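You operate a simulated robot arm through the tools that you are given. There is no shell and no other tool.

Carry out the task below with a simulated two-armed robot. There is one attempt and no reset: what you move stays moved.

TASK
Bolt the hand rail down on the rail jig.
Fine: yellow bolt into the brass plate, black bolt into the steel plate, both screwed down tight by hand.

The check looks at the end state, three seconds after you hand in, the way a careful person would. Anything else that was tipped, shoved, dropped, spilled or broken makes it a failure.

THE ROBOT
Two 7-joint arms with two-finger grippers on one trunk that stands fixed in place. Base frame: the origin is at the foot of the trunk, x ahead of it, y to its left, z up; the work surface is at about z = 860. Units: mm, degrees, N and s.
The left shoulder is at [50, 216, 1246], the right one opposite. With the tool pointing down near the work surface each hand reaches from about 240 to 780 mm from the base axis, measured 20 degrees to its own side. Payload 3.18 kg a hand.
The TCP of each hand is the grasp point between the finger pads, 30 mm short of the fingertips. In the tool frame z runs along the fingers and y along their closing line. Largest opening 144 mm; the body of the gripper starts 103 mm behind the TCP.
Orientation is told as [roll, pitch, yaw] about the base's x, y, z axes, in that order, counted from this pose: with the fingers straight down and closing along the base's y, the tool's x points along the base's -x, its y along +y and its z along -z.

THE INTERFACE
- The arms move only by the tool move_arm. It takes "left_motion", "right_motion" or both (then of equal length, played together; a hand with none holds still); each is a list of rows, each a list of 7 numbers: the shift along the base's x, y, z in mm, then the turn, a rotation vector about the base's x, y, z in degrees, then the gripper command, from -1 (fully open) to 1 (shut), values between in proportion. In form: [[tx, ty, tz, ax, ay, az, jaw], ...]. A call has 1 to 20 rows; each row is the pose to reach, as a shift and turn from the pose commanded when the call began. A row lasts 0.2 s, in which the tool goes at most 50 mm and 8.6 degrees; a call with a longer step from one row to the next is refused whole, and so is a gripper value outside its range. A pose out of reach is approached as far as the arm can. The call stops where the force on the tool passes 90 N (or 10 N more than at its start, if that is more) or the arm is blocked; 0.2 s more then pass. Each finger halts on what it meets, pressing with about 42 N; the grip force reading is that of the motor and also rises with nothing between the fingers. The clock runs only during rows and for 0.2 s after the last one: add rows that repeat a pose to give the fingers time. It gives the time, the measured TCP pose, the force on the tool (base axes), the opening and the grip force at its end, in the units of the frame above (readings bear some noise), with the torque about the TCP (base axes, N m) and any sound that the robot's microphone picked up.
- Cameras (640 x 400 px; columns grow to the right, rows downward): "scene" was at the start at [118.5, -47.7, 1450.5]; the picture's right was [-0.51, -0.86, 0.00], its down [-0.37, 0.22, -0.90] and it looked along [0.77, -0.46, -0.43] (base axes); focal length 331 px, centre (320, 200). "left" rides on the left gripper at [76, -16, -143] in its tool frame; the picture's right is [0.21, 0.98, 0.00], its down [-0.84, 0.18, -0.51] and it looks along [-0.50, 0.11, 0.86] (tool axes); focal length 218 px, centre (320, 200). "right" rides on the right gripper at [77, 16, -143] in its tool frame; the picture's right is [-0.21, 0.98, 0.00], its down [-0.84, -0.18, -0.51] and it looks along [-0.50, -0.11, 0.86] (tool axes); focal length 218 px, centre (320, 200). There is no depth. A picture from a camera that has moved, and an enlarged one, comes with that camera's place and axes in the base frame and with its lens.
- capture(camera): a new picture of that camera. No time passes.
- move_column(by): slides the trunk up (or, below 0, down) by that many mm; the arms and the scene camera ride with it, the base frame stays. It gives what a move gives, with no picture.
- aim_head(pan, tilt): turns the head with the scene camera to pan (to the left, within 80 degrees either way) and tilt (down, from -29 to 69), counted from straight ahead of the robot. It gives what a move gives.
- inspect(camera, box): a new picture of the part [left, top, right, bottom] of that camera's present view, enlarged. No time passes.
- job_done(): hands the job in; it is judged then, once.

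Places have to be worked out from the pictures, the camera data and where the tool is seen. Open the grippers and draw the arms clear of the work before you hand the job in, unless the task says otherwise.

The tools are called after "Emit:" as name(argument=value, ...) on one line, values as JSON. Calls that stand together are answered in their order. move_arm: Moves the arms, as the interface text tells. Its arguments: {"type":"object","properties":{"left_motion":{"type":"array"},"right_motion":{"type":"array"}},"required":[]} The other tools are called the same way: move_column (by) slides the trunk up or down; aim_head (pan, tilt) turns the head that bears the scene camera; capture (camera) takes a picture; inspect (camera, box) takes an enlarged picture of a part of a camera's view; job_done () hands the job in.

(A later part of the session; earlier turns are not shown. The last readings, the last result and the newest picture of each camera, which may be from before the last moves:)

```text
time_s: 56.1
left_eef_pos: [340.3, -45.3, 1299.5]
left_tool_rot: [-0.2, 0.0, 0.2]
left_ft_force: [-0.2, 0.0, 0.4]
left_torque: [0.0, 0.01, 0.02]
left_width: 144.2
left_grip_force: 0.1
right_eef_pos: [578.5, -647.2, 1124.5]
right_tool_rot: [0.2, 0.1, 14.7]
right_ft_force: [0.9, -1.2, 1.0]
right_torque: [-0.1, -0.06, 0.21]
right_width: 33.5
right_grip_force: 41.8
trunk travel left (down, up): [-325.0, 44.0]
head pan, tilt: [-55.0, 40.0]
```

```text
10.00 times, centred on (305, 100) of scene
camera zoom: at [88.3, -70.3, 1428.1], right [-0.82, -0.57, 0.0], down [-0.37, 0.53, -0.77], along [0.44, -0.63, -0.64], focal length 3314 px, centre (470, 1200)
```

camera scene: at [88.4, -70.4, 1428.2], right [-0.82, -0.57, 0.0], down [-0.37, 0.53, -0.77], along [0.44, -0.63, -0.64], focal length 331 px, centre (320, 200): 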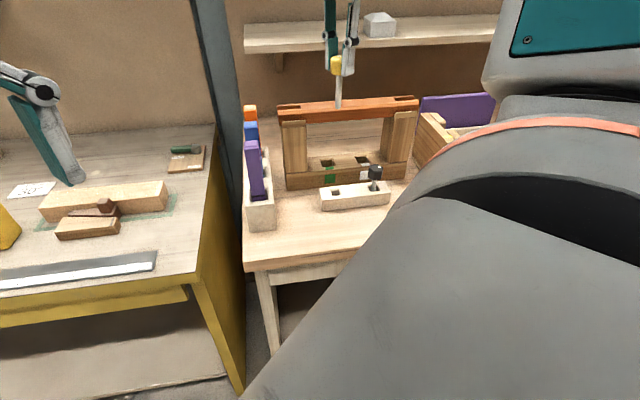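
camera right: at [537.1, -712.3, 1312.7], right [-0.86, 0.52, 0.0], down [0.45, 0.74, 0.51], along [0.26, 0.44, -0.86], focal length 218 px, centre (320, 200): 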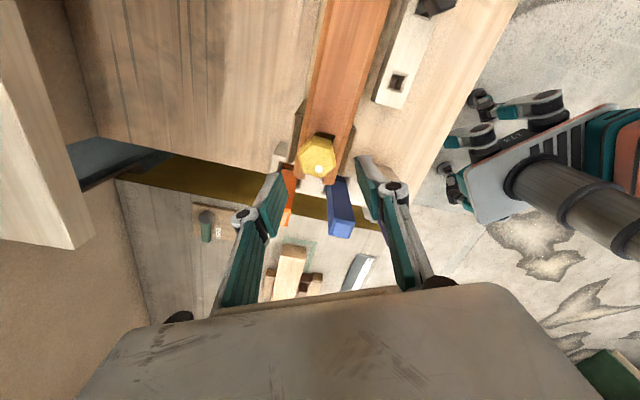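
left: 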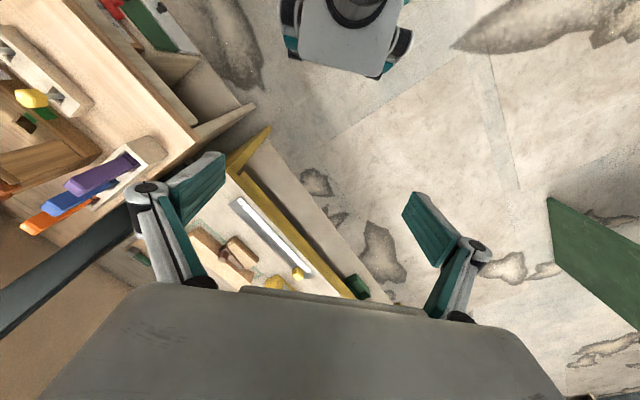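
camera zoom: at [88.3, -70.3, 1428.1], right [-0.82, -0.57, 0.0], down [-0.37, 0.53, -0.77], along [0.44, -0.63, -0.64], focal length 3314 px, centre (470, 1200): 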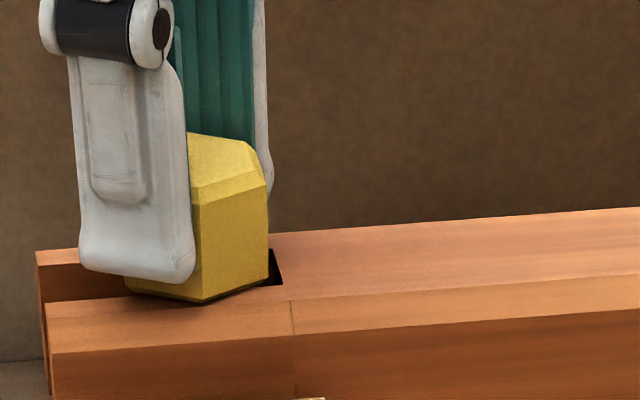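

Forces relaxed to nearly zero with the head holding position. I turn another 48° (to yaw ≈ -33°) without commanding descent and watch whether the thread still pulls down.

Emit:
move_arm(right_motion=[[0, 0, 0, 0, 0, -8, 1], [0, 0, 0, 0, 0, -16, 1], [0, 0, 0, 0, 0, -24, 1], [0, 0, 0, 0, 0, -32, 1], [0, 0, 0, 0, 0, -40, 1], [0, 0, 0, 0, 0, -48, 1], [0, 0, 0, 0, 0, -48, 1]])

Emit:
inspect(camera="scene", box=[280, 80, 330, 120])

```text
time_s: 57.7
left_eef_pos: [339.1, -44.1, 1299.5]
left_tool_rot: [-0.1, 0.0, 0.1]
left_ft_force: [0.0, 0.1, 1.0]
left_torque: [0.01, 0.0, 0.03]
left_width: 144.0
left_grip_force: 0.0
right_eef_pos: [576.8, -648.5, 1125.0]
right_tool_rot: [0.0, 0.1, -33.3]
right_ft_force: [-7.9, 4.2, -7.5]
right_torque: [0.39, 0.82, 0.28]
right_width: 33.6
right_grip_force: 41.4
trunk travel left (down, up): [-325.0, 44.0]
head pan, tilt: [-55.0, 40.0]
```

```text
10.00 times, centred on (305, 100) of scene
camera zoom: at [88.0, -70.5, 1428.1], right [-0.82, -0.57, 0.0], down [-0.37, 0.53, -0.77], along [0.44, -0.63, -0.64], focal length 3314 px, centre (470, 1200)
```

zoom: 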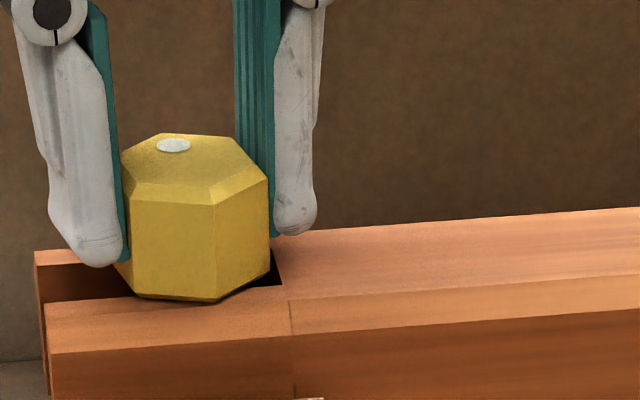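

The thread still pulls down (~8 N), so it isn't tight yet. I release, rise clear, rotate back +120° and look at the head again from above.

Emit:
move_arm(right_motion=[[0, 0, 0, 0, 0, 0, 0.15], [0, 0, 0, 0, 0, 0, 0.15], [-0.8, 1.5, 20, 0, 0, 0, 0.15], [-0.8, 1.5, 45, 0, 0, 8, 0.15], [-0.8, 1.5, 45, 0, 0, 16, 0.15], [-0.8, 1.5, 45, 0, 0, 24, 0.15], [-0.8, 1.5, 45, 0, 0, 32, 0.15], [-0.8, 1.5, 45, 0, 0, 40, 0.15], [-0.8, 1.5, 45, 0, 0, 48, 0.15], [-0.8, 1.5, 45, 0, 0, 56, 0.15], [-0.8, 1.5, 45, 0, 0, 64, 0.15], [-0.8, 1.5, 45, 0, 0, 72, 0.15], [-0.8, 1.5, 45, 0, 0, 80, 0.15], [-0.8, 1.5, 45, 0, 0, 88, 0.15], [-0.8, 1.5, 45, 0, 0, 96, 0.15], [-0.8, 1.5, 45, 0, 0, 104, 0.15], [-0.8, 1.5, 45, 0, 0, 112, 0.15], [-0.8, 1.5, 45, 0, 0, 120, 0.15], [-0.8, 1.5, 45, 0, 0, 120, 0.15]])

Emit:
inspect(camera="right", box=[260, 115, 380, 205])

Emit:
inspect(camera="scene", box=[280, 80, 330, 120])

```text
time_s: 61.7
left_eef_pos: [339.1, -44.8, 1299.6]
left_tool_rot: [-0.1, 0.0, 0.1]
left_ft_force: [-0.3, 0.7, 0.0]
left_torque: [0.01, 0.02, -0.02]
left_width: 144.1
left_grip_force: 0.1
right_eef_pos: [577.6, -646.2, 1171.0]
right_tool_rot: [0.0, -0.1, 87.0]
right_ft_force: [-0.3, -0.2, 0.2]
right_torque: [0.01, 0.02, 0.02]
right_width: 61.0
right_grip_force: 0.0
trunk travel left (down, up): [-325.0, 44.0]
head pan, tilt: [-55.0, 40.0]
```

```text
4.44 times, centred on (320, 160) of right
camera zoom: at [556.8, -722.0, 1312.8], right [-0.97, 0.26, 0.0], down [0.22, 0.83, 0.51], along [0.13, 0.49, -0.86], focal length 970 px, centre (320, 378)
```

zoom: 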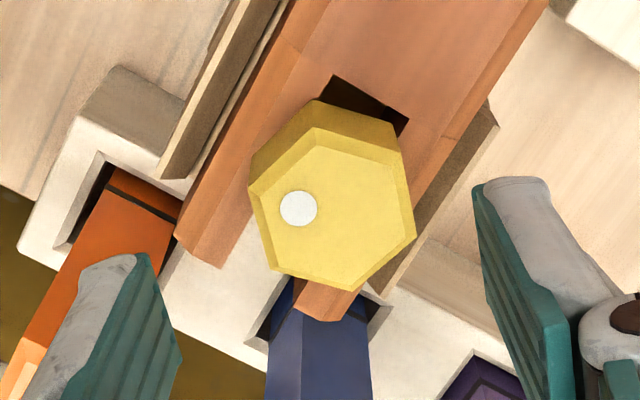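

```text
10.00 times, centred on (305, 100) of scene
camera zoom: at [88.3, -70.1, 1428.2], right [-0.82, -0.57, 0.0], down [-0.37, 0.53, -0.77], along [0.44, -0.63, -0.64], focal length 3314 px, centre (470, 1200)
```

zoom: 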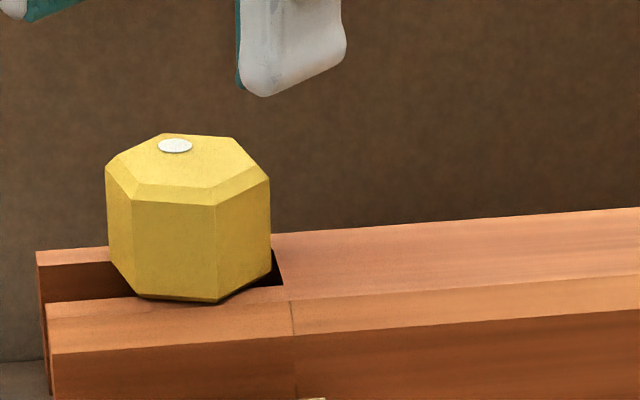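

The head's flats sit at the pads' angle, and the head is ~2.5 mm off the hand axis in -x (leaning slightly). I shift -1.5 mm in x, descend around it and grip, which should stand it nearly upright.

Emit:
move_arm(right_motion=[[-1.5, -0.3, 0, 0, 0, 0, 0.15], [-1.5, -0.3, -20, 0, 0, 0, 0.15], [-1.5, -0.3, -40, 0, 0, 0, 0.15], [-1.5, -0.3, -48, 0, 0, 0, 0.15], [-1.5, -0.3, -48, 0, 0, 0, 0.4], [-1.5, -0.3, -48, 0, 0, 0, 1], [-1.5, -0.3, -48, 0, 0, 0, 1], [-1.5, -0.3, -48, 0, 0, 0, 1]])

Emit:
inspect(camera="right", box=[260, 125, 380, 215])

```text
time_s: 63.5
left_eef_pos: [338.7, -44.6, 1299.6]
left_tool_rot: [-0.1, 0.0, 0.1]
left_ft_force: [0.3, -0.1, 0.7]
left_torque: [-0.02, 0.01, 0.01]
left_width: 144.2
left_grip_force: 0.1
right_eef_pos: [575.2, -647.5, 1122.0]
right_tool_rot: [0.1, -0.1, 86.8]
right_ft_force: [-3.2, 0.3, 0.1]
right_torque: [0.09, 0.22, 0.22]
right_width: 33.3
right_grip_force: 42.2
trunk travel left (down, up): [-325.0, 44.0]
head pan, tilt: [-55.0, 40.0]
```

```text
4.44 times, centred on (320, 170) of right
camera zoom: at [554.7, -722.0, 1263.6], right [-0.96, 0.26, 0.0], down [0.23, 0.83, 0.51], along [0.13, 0.49, -0.86], focal length 970 px, centre (320, 333)
```

zoom: 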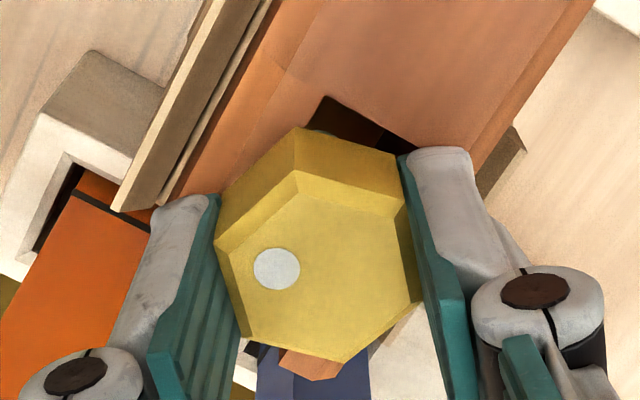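

Gripped with only ~3 N side force. I stroke clockwise 48° with a slight 0.7 mm descent.

Emit:
move_arm(right_motion=[[0, 0, -0.1, 0, 0, -8, 1], [0, 0, -0.2, 0, 0, -16, 1], [0, 0, -0.3, 0, 0, -24, 1], [0, 0, -0.5, 0, 0, -32, 1], [0, 0, -0.6, 0, 0, -40, 1], [0, 0, -0.7, 0, 0, -48, 1], [0, 0, -0.7, 0, 0, -48, 1]])

```text
time_s: 65.1
left_eef_pos: [339.7, -45.2, 1299.8]
left_tool_rot: [0.0, 0.0, 0.1]
left_ft_force: [0.0, -0.8, -0.5]
left_torque: [-0.01, 0.0, 0.02]
left_width: 144.2
left_grip_force: 0.0
right_eef_pos: [576.7, -646.5, 1122.8]
right_tool_rot: [0.1, -0.1, 38.8]
right_ft_force: [-0.1, 3.7, -2.6]
right_torque: [0.42, -0.07, 0.25]
right_width: 33.8
right_grip_force: 42.3
trunk travel left (down, up): [-325.0, 44.0]
head pan, tilt: [-55.0, 40.0]
```

The thread advanced ~1.2 mm with low torque. I continue another 56° with 1.2 mm descent.

Emit:
move_arm(right_motion=[[0, 0.2, -0.2, 0, 0, -8, 1], [0, 0.3, -0.4, 0, 0, -16, 1], [0, 0.3, -0.6, 0, 0, -24, 1], [0, 0.3, -0.8, 0, 0, -32, 1], [0, 0.3, -1, 0, 0, -40, 1], [0, 0.3, -1.2, 0, 0, -48, 1], [0, 0.3, -1.2, 0, 0, -56, 1], [0, 0.3, -1.2, 0, 0, -64, 1], [0, 0.3, -1.2, 0, 0, -72, 1], [0, 0.3, -1.2, 0, 0, -72, 1]])

Emit:
inspect(camera="scene", box=[280, 80, 330, 120])

```text
time_s: 67.3
left_eef_pos: [339.8, -45.7, 1300.4]
left_tool_rot: [-0.1, 0.1, 0.1]
left_ft_force: [0.2, -0.2, 1.0]
left_torque: [0.02, -0.01, 0.02]
left_width: 144.1
left_grip_force: 0.1
right_eef_pos: [577.2, -646.5, 1122.4]
right_tool_rot: [0.1, -0.2, -33.3]
right_ft_force: [6.0, -3.7, 8.5]
right_torque: [-0.37, -0.62, 0.37]
right_width: 33.6
right_grip_force: 41.7
trunk travel left (down, up): [-325.0, 44.0]
head pan, tilt: [-55.0, 40.0]
```

```text
10.00 times, centred on (305, 100) of scene
camera zoom: at [88.4, -69.8, 1428.2], right [-0.82, -0.57, 0.0], down [-0.37, 0.53, -0.77], along [0.44, -0.63, -0.64], focal length 3314 px, centre (470, 1200)
```

zoom: 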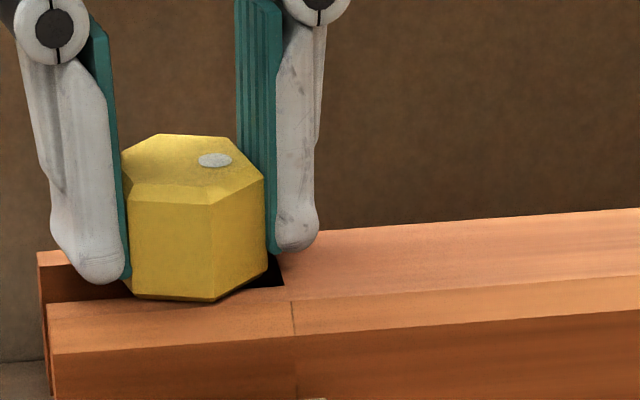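

The head height hasn't changed over the last 120° even though the torque is low, so I need a proper side view. I release, rise clear, and back the hand off toward the robot to look from the side.

Emit:
move_arm(right_motion=[[0, 0, 0, 0, 0, 0, 0.15], [0, 0, 0, 0, 0, 0, 0.15], [0, 0, 20, 0, 0, 0, 0.15], [0, 0, 50, 0, 0, 0, 0.15], [0, 0, 80, 0, 0, 0, 0.15], [-25, 25, 100, 0, 0, 0, 0.15], [-55, 55, 100, 0, 0, 0, 0.15], [-85, 85, 100, 0, 0, 0, 0.15], [-115, 115, 100, 0, 0, 0, 0.15], [-115, 115, 100, 0, 0, 0, 0.15]])

Emit:
inspect(camera="right", box=[260, 115, 420, 225])

Emit:
inspect(camera="scene", box=[280, 80, 330, 120])

```text
time_s: 69.5
left_eef_pos: [340.1, -44.7, 1299.3]
left_tool_rot: [-0.1, 0.1, 0.1]
left_ft_force: [-0.1, -0.4, -0.3]
left_torque: [0.0, 0.02, 0.0]
left_width: 144.4
left_grip_force: 0.0
right_eef_pos: [470.0, -577.9, 1240.7]
right_tool_rot: [0.2, 0.2, -33.0]
right_ft_force: [0.1, 0.2, 0.5]
right_torque: [0.0, -0.01, -0.01]
right_width: 61.1
right_grip_force: 0.0
right hand out of reach, approached as far as the arm can: row 8, 9, 10
trunk travel left (down, up): [-325.0, 44.0]
head pan, tilt: [-55.0, 40.0]
```

```text
3.64 times, centred on (340, 170) of right
camera zoom: at [414.3, -522.7, 1383.2], right [0.71, 0.71, 0.0], down [0.61, -0.61, 0.5], along [0.36, -0.35, -0.86], focal length 794 px, centre (247, 309)
```

zoom: 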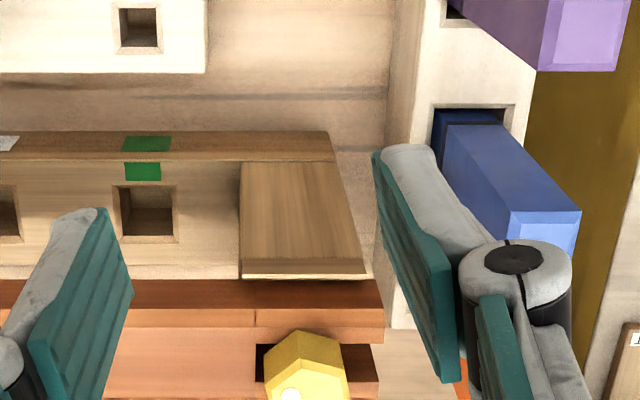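

```text
10.00 times, centred on (305, 100) of scene
camera zoom: at [89.2, -70.4, 1428.1], right [-0.82, -0.57, 0.0], down [-0.37, 0.53, -0.77], along [0.44, -0.63, -0.64], focal length 3314 px, centre (470, 1200)
```

zoom: 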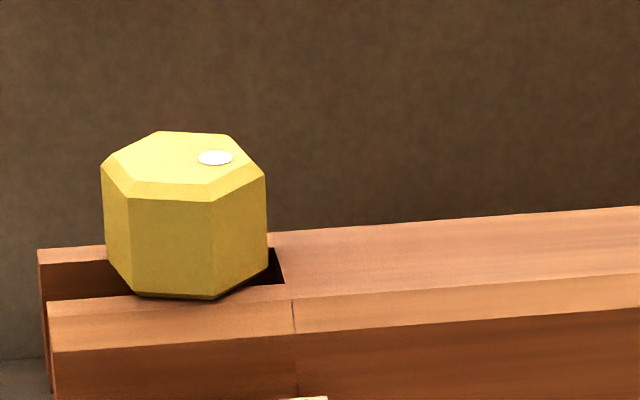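

I want a low side view of the head on the rail, so I first turn to yaw ≈ -18° and pull back a little before tilting the hand.

Emit:
move_arm(right_motion=[[-20, 9, 0, 0, 0, 5, -0.5], [-40, 18, 0, 0, 0, 10, -1], [-60, 27, 0, 0, 0, 15, -1], [-60, 27, 0, 0, 0, 15, -1]])

```text
time_s: 70.5
left_eef_pos: [340.8, -45.7, 1299.4]
left_tool_rot: [-0.1, 0.1, 0.1]
left_ft_force: [0.8, -0.2, -0.4]
left_torque: [0.03, 0.05, -0.05]
left_width: 144.1
left_grip_force: 0.0
right_eef_pos: [409.3, -550.6, 1242.2]
right_tool_rot: [0.0, 0.0, -18.1]
right_ft_force: [-0.3, -0.2, -0.5]
right_torque: [0.0, 0.01, 0.0]
right_width: 144.1
right_grip_force: 0.0
trunk travel left (down, up): [-325.0, 44.0]
head pan, tilt: [-55.0, 40.0]
```

Now I tilt the hand 45° so its camera looks almost level at the bolt, lowering to about z=1130.

Emit:
move_arm(right_motion=[[0, 0, -10, -3.75, -6.5, 0, -1], [0, 0, -30, -7.5, -13, 0, -1], [0, 0, -50, -11.25, -19.5, 0, -1], [0, 0, -70, -15, -26, 0, -1], [0, 0, -90, -18.75, -32.5, 0, -1], [0, 0, -112, -22.5, -39, 0, -1], [0, 0, -112, -22.5, -39, 0, -1]])

Emit:
capture(camera="right")

```text
time_s: 72.3
left_eef_pos: [343.0, -48.1, 1299.3]
left_tool_rot: [-0.1, 0.1, 0.0]
left_ft_force: [1.1, 0.4, -0.4]
left_torque: [0.07, 0.13, 0.02]
left_width: 143.8
left_grip_force: 0.1
right_eef_pos: [458.6, -541.7, 1171.0]
right_tool_rot: [-37.8, -47.3, 25.8]
right_ft_force: [1.6, -0.2, -0.7]
right_torque: [0.0, -0.01, 0.02]
right_width: 143.8
right_grip_force: 0.0
right hand out of reach, approached as far as the arm can: row 2, 3, 4, 5, 6, 7
trunk travel left (down, up): [-325.0, 44.0]
head pan, tilt: [-55.0, 40.0]
stopped in row 7 (right hand): the arm was blocked; the commanded pose is now the measured one
```

```text
taken
camera right: at [299.9, -505.7, 1182.6], right [0.19, 0.95, -0.25], down [0.1, 0.24, 0.97], along [0.98, -0.21, -0.05], focal length 218 px, centre (320, 200)
```

right: 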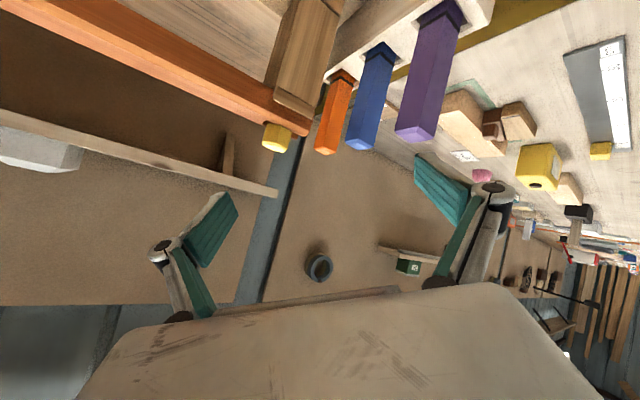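

The arm got blocked partway, but the camera does show the bolt from the side. I zoom on it and also check the scene for contact.

Emit:
inspect(camera="right", box=[245, 100, 315, 160])

Emit:
capture(camera="scene")

Emit:
capture(camera="left")

```text
6.67 times, centred on (280, 130) of right
camera zoom: at [299.9, -505.7, 1182.6], right [0.19, 0.95, -0.25], down [0.1, 0.24, 0.97], along [0.98, -0.21, -0.05], focal length 1455 px, centre (587, 667)
```

zoom: 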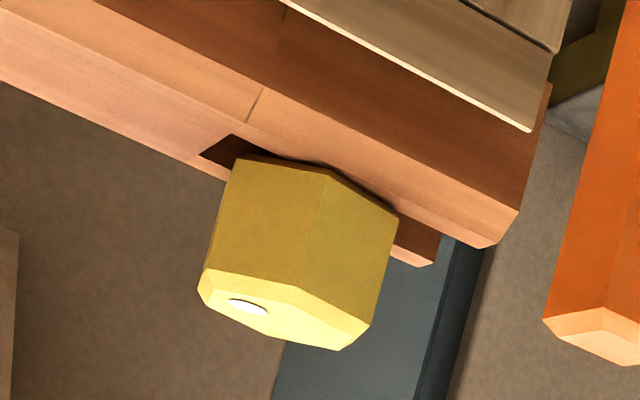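

```text
taken
camera scene: at [92.1, -73.0, 1427.6], right [-0.82, -0.57, 0.0], down [-0.37, 0.53, -0.76], along [0.44, -0.63, -0.65], focal length 331 px, centre (320, 200)
```

scene: 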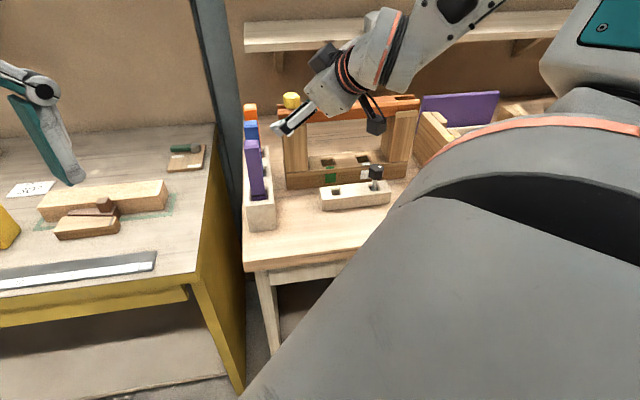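

```text
taken
camera left: at [268.1, -64.7, 1441.7], right [-0.21, 0.98, 0.0], down [0.84, 0.18, 0.51], along [0.49, 0.11, -0.86], focal length 218 px, centre (320, 200)
```

left: 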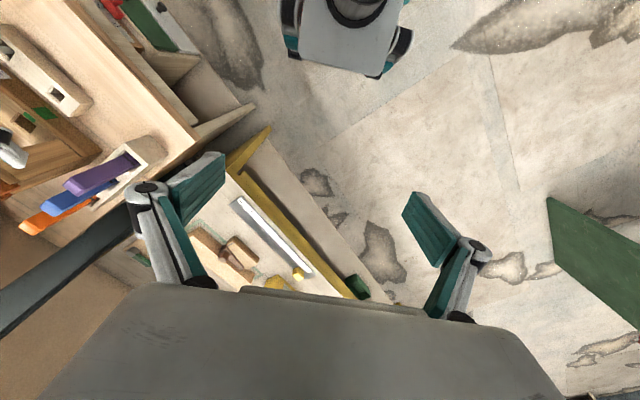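

The head's underside looks ~1 mm or so above the rail top. I zoom in tighter on that edge.

Emit:
inspect(camera="right", box=[264, 112, 300, 140])

```text
14.29 times, centred on (282, 126) of right
camera zoom: at [299.9, -505.7, 1182.6], right [0.19, 0.95, -0.25], down [0.1, 0.24, 0.97], along [0.98, -0.21, -0.05], focal length 3118 px, centre (863, 1257)
```

zoom: 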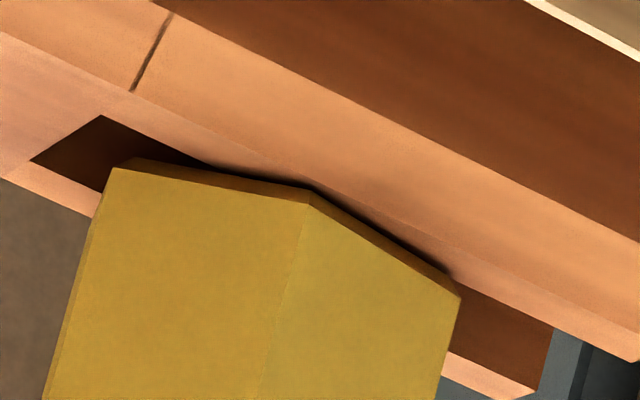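

The close-up shows the head's underside essentially on the rail top with only a thin shadow. I now undo the tilt (rotation ≈58° back) and return to the tool-down pose.

Emit:
move_arm(right_motion=[[-6, -1, 9, 3.06, 6.54, -1, -1], [-12, -2, 18, 6.12, 13.1, -2, -1], [-18, -3, 27, 9.2, 19.6, -3, -1], [-24, -4, 36, 12.25, 26.15, -4, -1], [-31, -5, 45, 15.3, 32.7, -5, -1], [-37, -6, 54, 18.4, 39.2, -6, -1], [-43, -7, 63, 21.4, 45.8, -7, -1], [-49.6, -8.3, 71, 24.5, 52.3, -8, -1], [-49.6, -8.3, 71, 24.5, 52.3, -8, -1]])

Emit:
capture(camera="scene")

```text
time_s: 74.3
left_eef_pos: [339.4, -41.4, 1301.3]
left_tool_rot: [-0.3, -0.1, 0.1]
left_ft_force: [-0.2, 1.3, 0.3]
left_torque: [-0.12, 0.0, 0.0]
left_width: 144.1
left_grip_force: 0.0
right_eef_pos: [404.0, -543.7, 1247.0]
right_tool_rot: [-0.2, -0.1, 0.1]
right_ft_force: [-0.2, 1.2, 0.2]
right_torque: [-0.08, -0.03, -0.01]
right_width: 143.9
right_grip_force: 0.2
trunk travel left (down, up): [-325.0, 44.0]
head pan, tilt: [-55.0, 40.0]
```

```text
taken
camera scene: at [87.3, -66.9, 1428.5], right [-0.82, -0.57, 0.0], down [-0.37, 0.52, -0.77], along [0.44, -0.63, -0.64], focal length 331 px, centre (320, 200)
```

scene: 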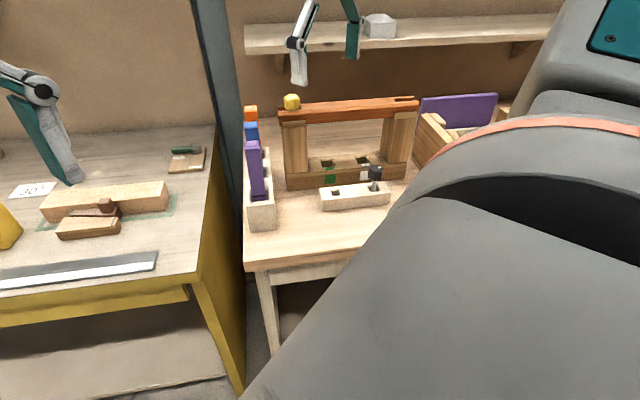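

Tool-down again. I carry the hand back over the yellow bolt at yaw ≈87°, staying above it, and look straight down at it.

Emit:
move_arm(right_motion=[[20, -10, 0, 0, 0, 8, -0.5], [40, -22, 0, 0, 0, 16, 0.15], [60, -34, 0, 0, 0, 24, 0.15], [80, -46, 0, 0, 0, 32, 0.15], [100, -58, 0, 0, 0, 40, 0.15], [120, -70, 0, 0, 0, 48, 0.15], [140, -82, -10, 0, 0, 56, 0.15], [160, -93, -20, 0, 0, 64, 0.15], [173, -103, -30, 0, 0, 72, 0.15], [173, -103, -47, 0, 0, 80, 0.15], [173, -103, -47, 0, 0, 86.7, 0.15], [173, -103, -47, 0, 0, 86.7, 0.15]])

Emit:
inspect(camera="right", box=[260, 95, 380, 185])

```text
time_s: 76.9
left_eef_pos: [340.1, -46.7, 1300.1]
left_tool_rot: [-0.1, 0.0, 0.1]
left_ft_force: [-0.1, -0.4, -0.7]
left_torque: [0.03, 0.0, 0.0]
left_width: 144.3
left_grip_force: 0.0
right_eef_pos: [578.9, -652.0, 1197.1]
right_tool_rot: [0.0, 0.0, 86.8]
right_ft_force: [-0.2, -0.5, 0.8]
right_torque: [0.0, -0.02, 0.04]
right_width: 60.9
right_grip_force: 0.1
trunk travel left (down, up): [-325.0, 44.0]
head pan, tilt: [-55.0, 40.0]
```

```text
4.44 times, centred on (320, 140) of right
camera zoom: at [557.6, -725.7, 1337.5], right [-0.96, 0.26, 0.0], down [0.23, 0.83, 0.51], along [0.13, 0.49, -0.86], focal length 970 px, centre (320, 467)
```

zoom: 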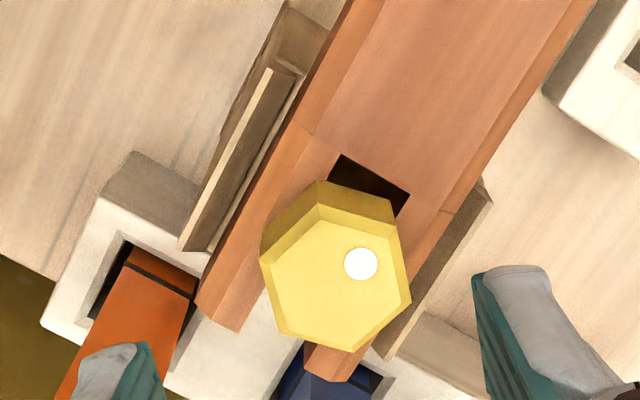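

The head centre is at ≈[574.8,-645.9], about 4 mm from the present hand axis in both x and y; I shift [-3.3,+3.3], lower around it and re-check before gripping.

Emit:
move_arm(right_motion=[[-3.3, 3.3, -10, 0, 0, 0, 0.15], [-3.3, 3.3, -30, 0, 0, 0, 0.15], [-3.3, 3.3, -50, 0, 0, 0, 0.15], [-3.3, 3.3, -65, 0, 0, 0, 0.15], [-3.3, 3.3, -74, 0, 0, 0, 0.15], [-3.3, 3.3, -74, 0, 0, 0, 0.15]])

Emit:
inspect(camera="right", box=[260, 125, 380, 215])

Emit:
inspect(camera="scene", box=[280, 80, 330, 120])

```text
time_s: 78.3
left_eef_pos: [340.5, -45.6, 1299.9]
left_tool_rot: [0.0, -0.1, 0.1]
left_ft_force: [0.5, 0.0, -0.8]
left_torque: [0.02, -0.02, 0.02]
left_width: 143.8
left_grip_force: 0.1
right_eef_pos: [574.6, -645.2, 1122.3]
right_tool_rot: [-0.1, -0.1, 86.7]
right_ft_force: [-0.2, -0.6, 1.3]
right_torque: [0.05, 0.01, 0.0]
right_width: 61.2
right_grip_force: 0.1
trunk travel left (down, up): [-325.0, 44.0]
head pan, tilt: [-55.0, 40.0]
```

```text
4.44 times, centred on (320, 170) of right
camera zoom: at [554.0, -721.6, 1264.1], right [-0.96, 0.26, 0.0], down [0.23, 0.83, 0.51], along [0.14, 0.49, -0.86], focal length 970 px, centre (320, 333)
```

zoom: 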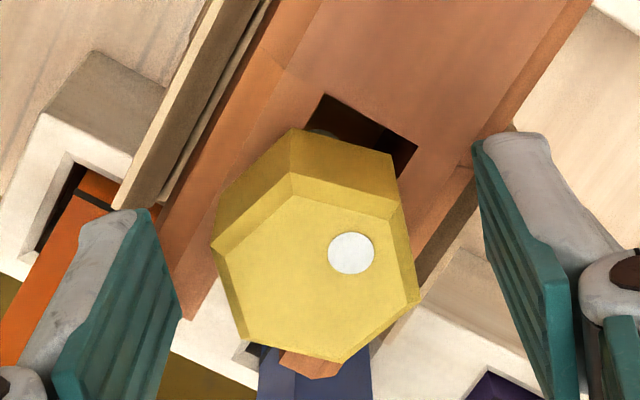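

```text
10.00 times, centred on (305, 100) of scene
camera zoom: at [88.2, -70.1, 1428.2], right [-0.82, -0.57, 0.0], down [-0.37, 0.53, -0.77], along [0.44, -0.63, -0.64], focal length 3314 px, centre (470, 1200)
```

zoom: 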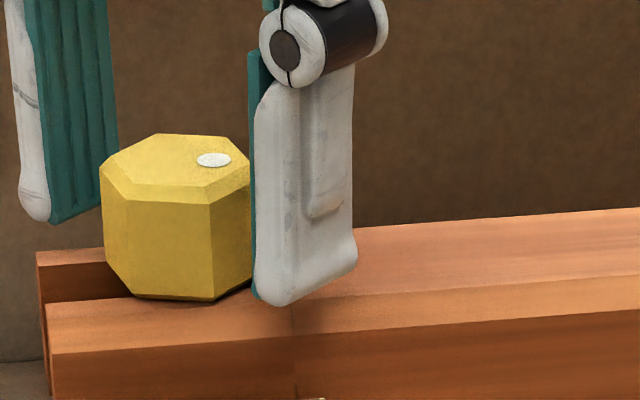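

Centred again. I close and turn clockwise 24° with no vertical command, to read the pure turning torque.

Emit:
move_arm(right_motion=[[0, 0, 0, 0, 0, 0, 0.4], [0, 0, 0, 0, 0, 0, 1], [0, 0, 0, 0, 0, 0, 1], [0, 0, 0, 0, 0, 0, 1]])

Emit:
move_arm(right_motion=[[0, 0, 0, 0, 0, -6, 1], [0, 0, 0, 0, 0, -12, 1], [0, 0, 0, 0, 0, -18, 1], [0, 0, 0, 0, 0, -24, 1]])

```text
time_s: 79.3
left_eef_pos: [339.2, -45.0, 1301.3]
left_tool_rot: [-0.1, 0.0, 0.0]
left_ft_force: [0.9, -0.9, -0.7]
left_torque: [-0.02, -0.02, -0.01]
left_width: 143.8
left_grip_force: 0.1
right_eef_pos: [575.6, -646.6, 1122.6]
right_tool_rot: [-0.1, 0.0, 86.7]
right_ft_force: [1.3, -1.3, 0.2]
right_torque: [-0.05, -0.14, 0.31]
right_width: 33.8
right_grip_force: 42.1
trunk travel left (down, up): [-325.0, 44.0]
head pan, tilt: [-55.0, 40.0]
```

```text
time_s: 80.3
left_eef_pos: [340.7, -44.8, 1299.8]
left_tool_rot: [-0.1, 0.0, 0.1]
left_ft_force: [0.1, -0.3, -0.3]
left_torque: [0.02, 0.0, 0.02]
left_width: 143.9
left_grip_force: 0.1
right_eef_pos: [576.0, -645.9, 1123.4]
right_tool_rot: [0.0, -0.2, 62.6]
right_ft_force: [2.6, 1.8, -1.3]
right_torque: [0.28, -0.18, 0.74]
right_width: 33.4
right_grip_force: 41.8
trunk travel left (down, up): [-325.0, 44.0]
head pan, tilt: [-55.0, 40.0]
```

Turning torque rose to 0.74 N·m with little vertical force — it is tightening. I continue another 16° and read.

Emit:
move_arm(right_motion=[[0, 0, 0, 0, 0, -6, 1], [0, 0, 0, 0, 0, -12, 1], [0, 0, 0, 0, 0, -16, 1]])

```text
time_s: 81.1
left_eef_pos: [340.6, -44.1, 1300.3]
left_tool_rot: [0.0, 0.0, 0.0]
left_ft_force: [0.6, 0.0, -0.1]
left_torque: [0.01, 0.0, 0.03]
left_width: 144.1
left_grip_force: 0.0
right_eef_pos: [576.6, -646.9, 1122.0]
right_tool_rot: [-0.1, 0.0, 46.6]
right_ft_force: [3.0, 4.7, -2.6]
right_torque: [0.4, -0.28, 0.7]
right_width: 33.6
right_grip_force: 42.0
trunk travel left (down, up): [-325.0, 44.0]
head pan, tilt: [-55.0, 40.0]
```

Torque holds at 0.7 N·m. I check whether the head actually turned with the fingers.

Emit:
inspect(camera="right", box=[260, 125, 380, 215])

Emit:
inspect(camera="scene", box=[280, 80, 330, 120])

```text
4.44 times, centred on (320, 170) of right
camera zoom: at [511.1, -690.3, 1264.3], right [-0.57, 0.82, 0.0], down [0.71, 0.49, 0.51], along [0.42, 0.29, -0.86], focal length 970 px, centre (320, 333)
```

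zoom: 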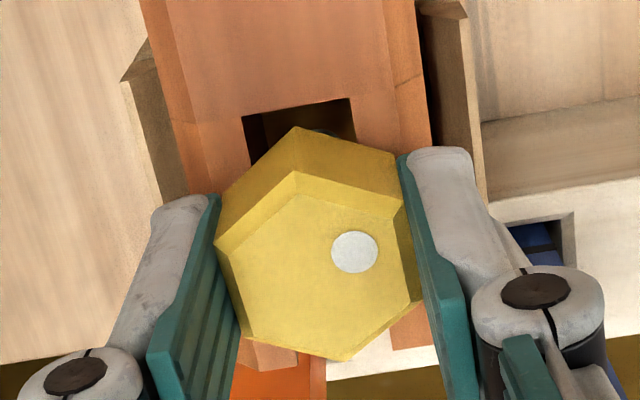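

```text
10.00 times, centred on (305, 100) of scene
camera zoom: at [89.0, -70.0, 1428.1], right [-0.82, -0.57, 0.0], down [-0.37, 0.53, -0.77], along [0.44, -0.63, -0.64], focal length 3314 px, centre (470, 1200)
```

zoom: 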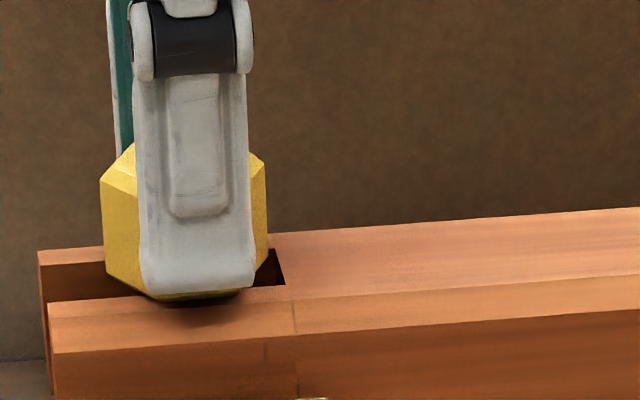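

The head turns with the fingers. I keep turning clockwise 40° more, watching the torque.

Emit:
move_arm(right_motion=[[0, 0, 0, 0, 0, -8, 1], [0, 0, 0, 0, 0, -16, 1], [0.2, 0.4, 0, 0, 0, -24, 1], [0.2, 0.4, 0, 0, 0, -32, 1], [0.2, 0.4, 0, 0, 0, -40, 1]])

```text
time_s: 82.3
left_eef_pos: [340.7, -45.1, 1300.6]
left_tool_rot: [-0.1, 0.1, 0.1]
left_ft_force: [-0.9, 0.5, -0.2]
left_torque: [0.01, 0.0, -0.02]
left_width: 144.0
left_grip_force: 0.0
right_eef_pos: [577.1, -646.1, 1123.1]
right_tool_rot: [0.0, -0.1, 6.5]
right_ft_force: [4.2, 3.4, 0.7]
right_torque: [0.14, -0.26, 0.79]
right_width: 33.8
right_grip_force: 42.3
trunk travel left (down, up): [-325.0, 44.0]
head pan, tilt: [-55.0, 40.0]
```

Torque 0.79 N·m now. I finish this stroke with another 36° clockwise.

Emit:
move_arm(right_motion=[[0, 0, 0, 0, 0, -8, 1], [0, 0, 0, 0, 0, -16, 1], [0, 0, 0, 0, 0, -24, 1], [0, 0, 0, 0, 0, -32, 1], [0, 0, 0, 0, 0, -36, 1]])

Emit:
inspect(camera="right", box=[260, 125, 380, 215])

Emit:
inspect(camera="scene", box=[280, 80, 330, 120])

```text
time_s: 83.5
left_eef_pos: [340.4, -45.6, 1300.8]
left_tool_rot: [-0.1, 0.0, 0.2]
left_ft_force: [0.3, -0.7, 0.1]
left_torque: [0.02, 0.01, -0.02]
left_width: 143.8
left_grip_force: 0.1
right_eef_pos: [575.5, -645.7, 1122.5]
right_tool_rot: [-0.1, 0.0, -29.5]
right_ft_force: [7.6, -2.4, 1.3]
right_torque: [-0.3, -0.67, 0.66]
right_width: 33.5
right_grip_force: 42.2
trunk travel left (down, up): [-325.0, 44.0]
head pan, tilt: [-55.0, 40.0]
```

```text
4.44 times, centred on (320, 170) of right
camera zoom: at [517.4, -594.2, 1264.3], right [0.66, 0.75, 0.0], down [0.65, -0.57, 0.51], along [0.38, -0.34, -0.86], focal length 970 px, centre (320, 333)
```

zoom: 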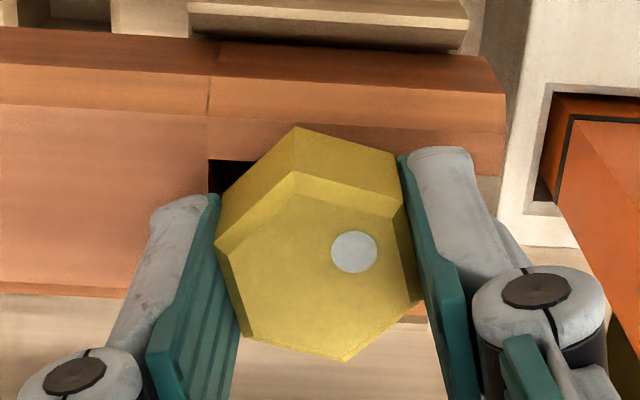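

```text
10.00 times, centred on (305, 100) of scene
camera zoom: at [89.2, -70.4, 1428.1], right [-0.82, -0.57, 0.0], down [-0.37, 0.53, -0.77], along [0.44, -0.63, -0.64], focal length 3314 px, centre (470, 1200)
```

zoom: 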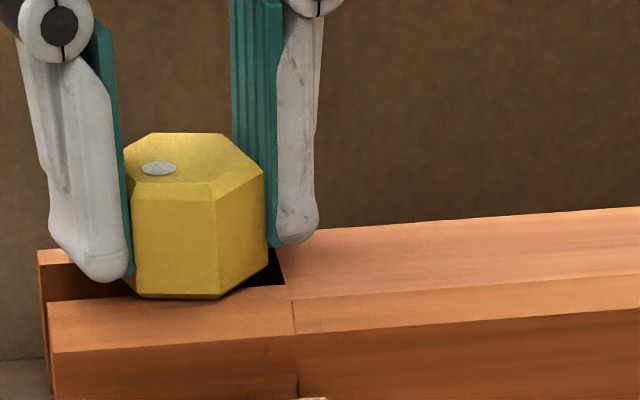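

Torque stays ~0.7 N·m through the stroke and the head is down on the rail. I release and take one more stroke to see if the torque keeps growing: open, rise slightly, turn back +120°.

Emit:
move_arm(right_motion=[[0, 0, 0, 0, 0, 0, 0.15], [0, 0, 0, 0, 0, 0, 0.15], [0, 0, 1, 0, 0, 0, 0.15], [0, 0, 1, 0, 0, 8, 0.15], [0, 0, 1, 0, 0, 16, 0.15], [0, 0, 1, 0, 0, 24, 0.15], [0, 0, 1, 0, 0, 32, 0.15], [0, 0, 1, 0, 0, 40, 0.15], [0, 0, 1, 0, 0, 48, 0.15], [0, 0, 1, 0, 0, 56, 0.15], [0, 0, 1, 0, 0, 64, 0.15], [0, 0, 1, 0, 0, 72, 0.15], [0, 0, 1, 0, 0, 80, 0.15], [0, 0, 1, 0, 0, 88, 0.15], [0, 0, 1, 0, 0, 96, 0.15], [0, 0, 1, 0, 0, 104, 0.15], [0, 0, 1, 0, 0, 112, 0.15], [0, 0, 1, 0, 0, 120, 0.15], [0, 0, 1, 0, 0, 120, 0.15]])

Emit:
inspect(camera="right", box=[260, 125, 380, 215])

Emit:
inspect(camera="scene", box=[280, 80, 330, 120])

```text
time_s: 87.5
left_eef_pos: [339.2, -44.9, 1300.3]
left_tool_rot: [0.0, -0.1, 0.1]
left_ft_force: [-0.8, 0.7, 0.4]
left_torque: [0.02, 0.0, 0.0]
left_width: 144.0
left_grip_force: 0.1
right_eef_pos: [576.1, -646.3, 1124.7]
right_tool_rot: [-0.1, 0.1, 90.8]
right_ft_force: [-0.3, -0.4, 0.6]
right_torque: [0.03, 0.0, 0.0]
right_width: 61.1
right_grip_force: 0.1
trunk travel left (down, up): [-325.0, 44.0]
head pan, tilt: [-55.0, 40.0]
```

```text
4.44 times, centred on (320, 170) of right
camera zoom: at [560.0, -722.7, 1265.6], right [-0.98, 0.19, 0.0], down [0.17, 0.84, 0.51], along [0.1, 0.5, -0.86], focal length 970 px, centre (320, 333)
```

zoom: 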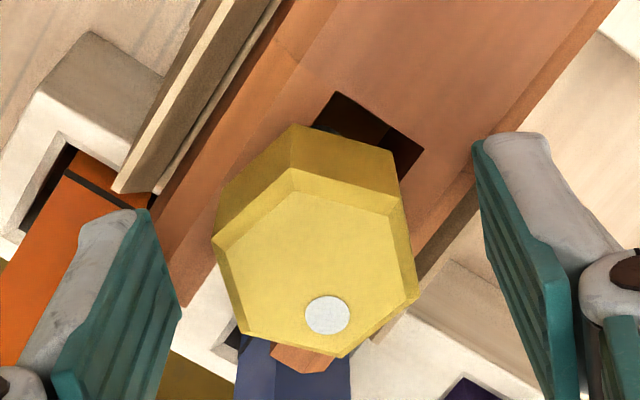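

```text
10.00 times, centred on (305, 100) of scene
camera zoom: at [88.3, -70.2, 1428.2], right [-0.82, -0.57, 0.0], down [-0.37, 0.53, -0.77], along [0.44, -0.63, -0.64], focal length 3314 px, centre (470, 1200)
```

zoom: 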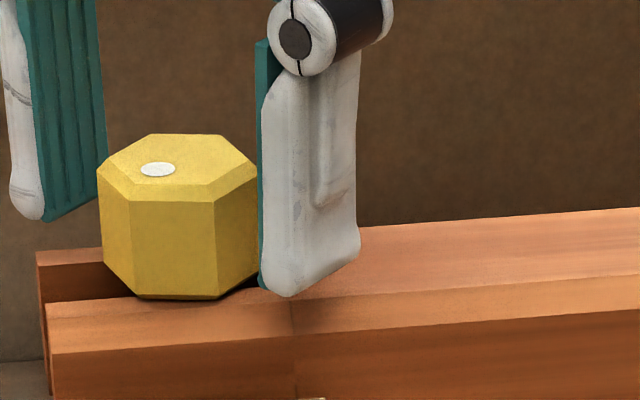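

Everything is still aligned. I grip again and turn 40° clockwise, reading the torque.

Emit:
move_arm(right_motion=[[0, 0, 0, 0, 0, 0, 0.4], [0, 0, 0, 0, 0, 0, 1], [0, 0, 0, 0, 0, 0, 1], [0, 0, 0, 0, 0, 0, 1]])

Emit:
move_arm(right_motion=[[0, 0, 0, 0, 0, -8, 1], [0, 0, 0, 0, 0, -16, 1], [0, 0, 0, 0, 0, -24, 1]])

Emit:
move_arm(right_motion=[[0, 0, 0, 0, 0, -8, 1], [0, 0, 0, 0, 0, -16, 1], [0, 0, 0, 0, 0, -24, 1]])

```text
time_s: 88.5
left_eef_pos: [338.7, -45.0, 1301.1]
left_tool_rot: [-0.2, 0.1, 0.1]
left_ft_force: [0.5, 0.5, 0.8]
left_torque: [-0.01, 0.0, 0.0]
left_width: 144.0
left_grip_force: 0.0
right_eef_pos: [575.9, -647.5, 1123.4]
right_tool_rot: [0.0, 0.1, 90.7]
right_ft_force: [1.8, -0.7, 1.0]
right_torque: [-0.06, -0.14, 0.26]
right_width: 33.3
right_grip_force: 41.2
trunk travel left (down, up): [-325.0, 44.0]
head pan, tilt: [-55.0, 40.0]
```

```text
time_s: 89.3
left_eef_pos: [339.0, -45.0, 1299.9]
left_tool_rot: [-0.1, 0.0, 0.1]
left_ft_force: [0.5, 0.4, 0.7]
left_torque: [0.0, -0.01, -0.02]
left_width: 144.1
left_grip_force: 0.1
right_eef_pos: [576.1, -646.4, 1124.4]
right_tool_rot: [0.0, 0.0, 66.6]
right_ft_force: [3.3, -0.8, 1.0]
right_torque: [-0.25, -0.1, 0.82]
right_width: 33.2
right_grip_force: 42.3
trunk travel left (down, up): [-325.0, 44.0]
head pan, tilt: [-55.0, 40.0]
```

```text
time_s: 90.1
left_eef_pos: [341.3, -45.2, 1300.9]
left_tool_rot: [-0.1, 0.0, 0.1]
left_ft_force: [1.1, 1.0, 0.2]
left_torque: [0.01, 0.02, -0.01]
left_width: 144.0
left_grip_force: 0.0
right_eef_pos: [575.9, -646.3, 1125.7]
right_tool_rot: [-0.1, 0.0, 42.6]
right_ft_force: [3.3, -2.5, 3.9]
right_torque: [-0.2, -0.29, 0.79]
right_width: 33.6
right_grip_force: 42.0
trunk travel left (down, up): [-325.0, 44.0]
head pan, tilt: [-55.0, 40.0]
```

Torque is a steady ~0.8 N·m. I test how firmly the thread holds by pulling up gently 4 mm in command and reading the force.

Emit:
move_arm(right_motion=[[0, 0, 2, 0, 0, 0, 1], [0, 0, 4, 0, 0, 0, 1], [0, 0, 4, 0, 0, 0, 1]])

Emit:
inspect(camera="scene", box=[280, 80, 330, 120])

```text
time_s: 90.9
left_eef_pos: [341.3, -46.2, 1300.1]
left_tool_rot: [-0.1, 0.1, 0.1]
left_ft_force: [-0.5, 1.2, 1.1]
left_torque: [0.05, -0.01, 0.0]
left_width: 144.0
left_grip_force: 0.2
right_eef_pos: [576.7, -646.5, 1124.1]
right_tool_rot: [0.2, 0.2, 42.8]
right_ft_force: [-0.1, 7.4, -21.0]
right_torque: [0.44, -0.24, 0.28]
right_width: 33.5
right_grip_force: 41.8
trunk travel left (down, up): [-325.0, 44.0]
head pan, tilt: [-55.0, 40.0]
```

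```text
10.00 times, centred on (305, 100) of scene
camera zoom: at [90.0, -71.2, 1427.8], right [-0.82, -0.57, 0.0], down [-0.37, 0.53, -0.77], along [0.44, -0.63, -0.64], focal length 3314 px, centre (470, 1200)
```

zoom: 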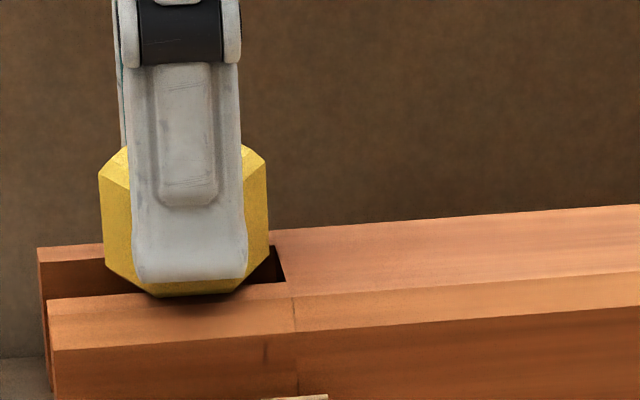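

The bolt resists a 21 N pull without rising, so the thread holds it. I return to the neutral height and continue the stroke 72° clockwise while monitoring torque.

Emit:
move_arm(right_motion=[[0, 0, -2, 0, 0, 0, 1], [0, 0, -4, 0, 0, 0, 1], [0, 0, -4, 0, 0, -8, 1], [0, 0, -4, 0, 0, -16, 1], [0, 0, -4, 0, 0, -24, 1], [0, 0, -4, 0, 0, -32, 1]])

Emit:
move_arm(right_motion=[[0, 0, 0, 0, 0, -8, 1], [0, 0, 0, 0, 0, -16, 1], [0, 0, 0, 0, 0, -24, 1], [0, 0, 0, 0, 0, -32, 1], [0, 0, 0, 0, 0, -40, 1]])

```text
time_s: 92.3
left_eef_pos: [339.5, -44.1, 1300.8]
left_tool_rot: [-0.1, 0.0, 0.1]
left_ft_force: [-1.0, -0.3, 0.2]
left_torque: [-0.01, -0.02, -0.03]
left_width: 143.9
left_grip_force: 0.1
right_eef_pos: [575.9, -646.3, 1125.5]
right_tool_rot: [-0.1, -0.2, 10.7]
right_ft_force: [2.9, -2.8, 0.2]
right_torque: [-0.3, -0.14, 0.78]
right_width: 33.6
right_grip_force: 41.8
trunk travel left (down, up): [-325.0, 44.0]
head pan, tilt: [-55.0, 40.0]
```

```text
time_s: 93.5
left_eef_pos: [340.5, -44.7, 1300.4]
left_tool_rot: [-0.1, 0.0, 0.1]
left_ft_force: [-0.1, -0.4, -0.3]
left_torque: [-0.03, 0.04, -0.03]
left_width: 144.0
left_grip_force: 0.1
right_eef_pos: [576.1, -646.7, 1124.0]
right_tool_rot: [-0.1, 0.0, -29.3]
right_ft_force: [6.6, -8.3, 7.5]
right_torque: [-0.77, -0.66, 0.78]
right_width: 33.6
right_grip_force: 42.2
trunk travel left (down, up): [-325.0, 44.0]
head pan, tilt: [-55.0, 40.0]
```

Torque plateaus at ~0.78 N·m. I check whether the head still follows the fingers or whether they now slip.

Emit:
inspect(camera="right", box=[260, 125, 380, 215])

Emit:
inspect(camera="scene", box=[280, 80, 330, 120])

```text
4.44 times, centred on (320, 170) of right
camera zoom: at [517.1, -594.3, 1266.0], right [0.66, 0.75, 0.0], down [0.65, -0.57, 0.51], along [0.38, -0.34, -0.86], focal length 970 px, centre (320, 333)
```

zoom: 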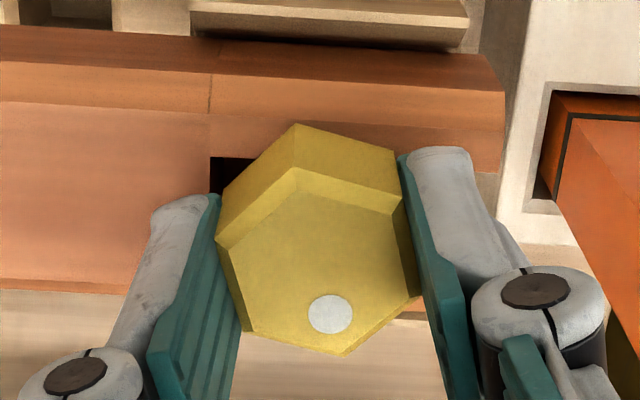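

```text
10.00 times, centred on (305, 100) of scene
camera zoom: at [88.5, -70.5, 1428.2], right [-0.82, -0.57, 0.0], down [-0.37, 0.53, -0.77], along [0.44, -0.63, -0.64], focal length 3314 px, centre (470, 1200)
```

zoom: 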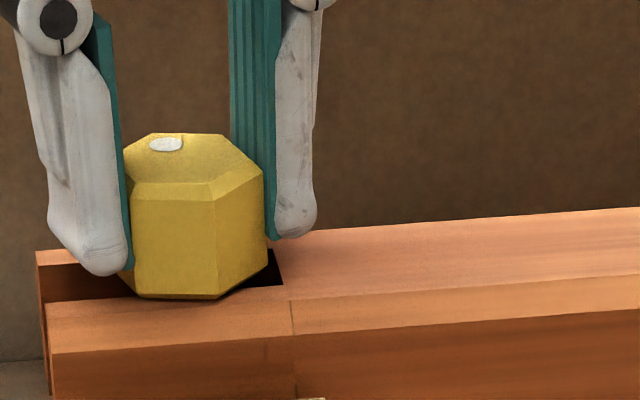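

The head still turns with the fingers at a steady hand-tight torque and sits on the rail. I release the yellow bolt, rise well clear and travel over toward the black bolt, turning to yaw ≈ -16°.

Emit:
move_arm(right_motion=[[0, 0, 0, 0, 0, 0, 0.15], [0, 0, 0, 0, 0, 0, 0.15], [0, 0, 30, 0, 0, 0, 0.15], [0, 0, 70, 0, 0, 0, 0.0], [-20, -5, 80, 0, 0, 0, -0.11], [-60, -15, 80, 0, 0, 3, -0.11], [-105, -28, 80, 0, 0, 6, -0.11], [-150, -40, 80, 0, 0, 9, -0.11], [-190, -52, 70, 0, 0, 13, -0.11], [-212, -57, 40, 0, 0, 13, -0.11], [-212, -57, 0, 0, 0, 13, -0.11], [-212, -57, 0, 0, 0, 13, -0.11]])

Emit:
inspect(camera="right", box=[260, 85, 380, 185])

Emit:
capture(camera="scene")

```text
time_s: 96.1
left_eef_pos: [339.4, -45.4, 1301.2]
left_tool_rot: [-0.1, 0.0, 0.1]
left_ft_force: [0.1, -0.2, 0.1]
left_torque: [0.0, -0.04, 0.01]
left_width: 144.0
left_grip_force: 0.1
right_eef_pos: [362.7, -703.1, 1124.4]
right_tool_rot: [0.0, 0.0, -16.3]
right_ft_force: [0.0, 1.2, 0.2]
right_torque: [-0.01, -0.02, 0.0]
right_width: 80.0
right_grip_force: 0.1
trunk travel left (down, up): [-325.0, 44.0]
head pan, tilt: [-55.0, 40.0]
```

```text
4.00 times, centred on (320, 135) of right
camera zoom: at [293.9, -665.7, 1266.0], right [0.47, 0.88, 0.0], down [0.76, -0.41, 0.51], along [0.45, -0.24, -0.86], focal length 873 px, centre (320, 460)
```

zoom: 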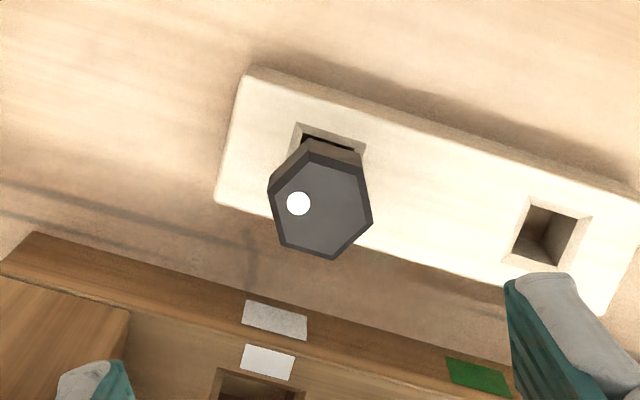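

```text
taken
camera scene: at [87.8, -69.6, 1428.3], right [-0.82, -0.57, 0.0], down [-0.37, 0.53, -0.77], along [0.44, -0.63, -0.64], focal length 331 px, centre (320, 200)
```

scene: 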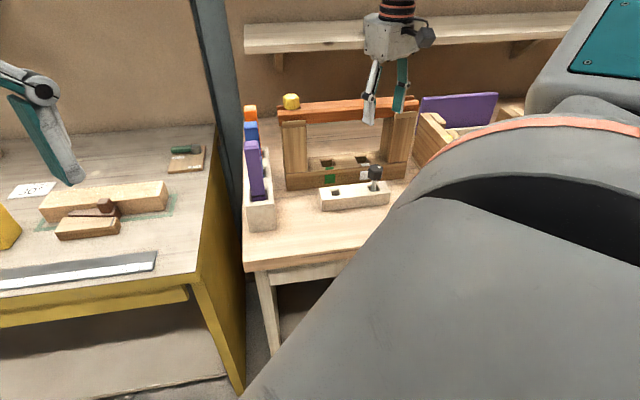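

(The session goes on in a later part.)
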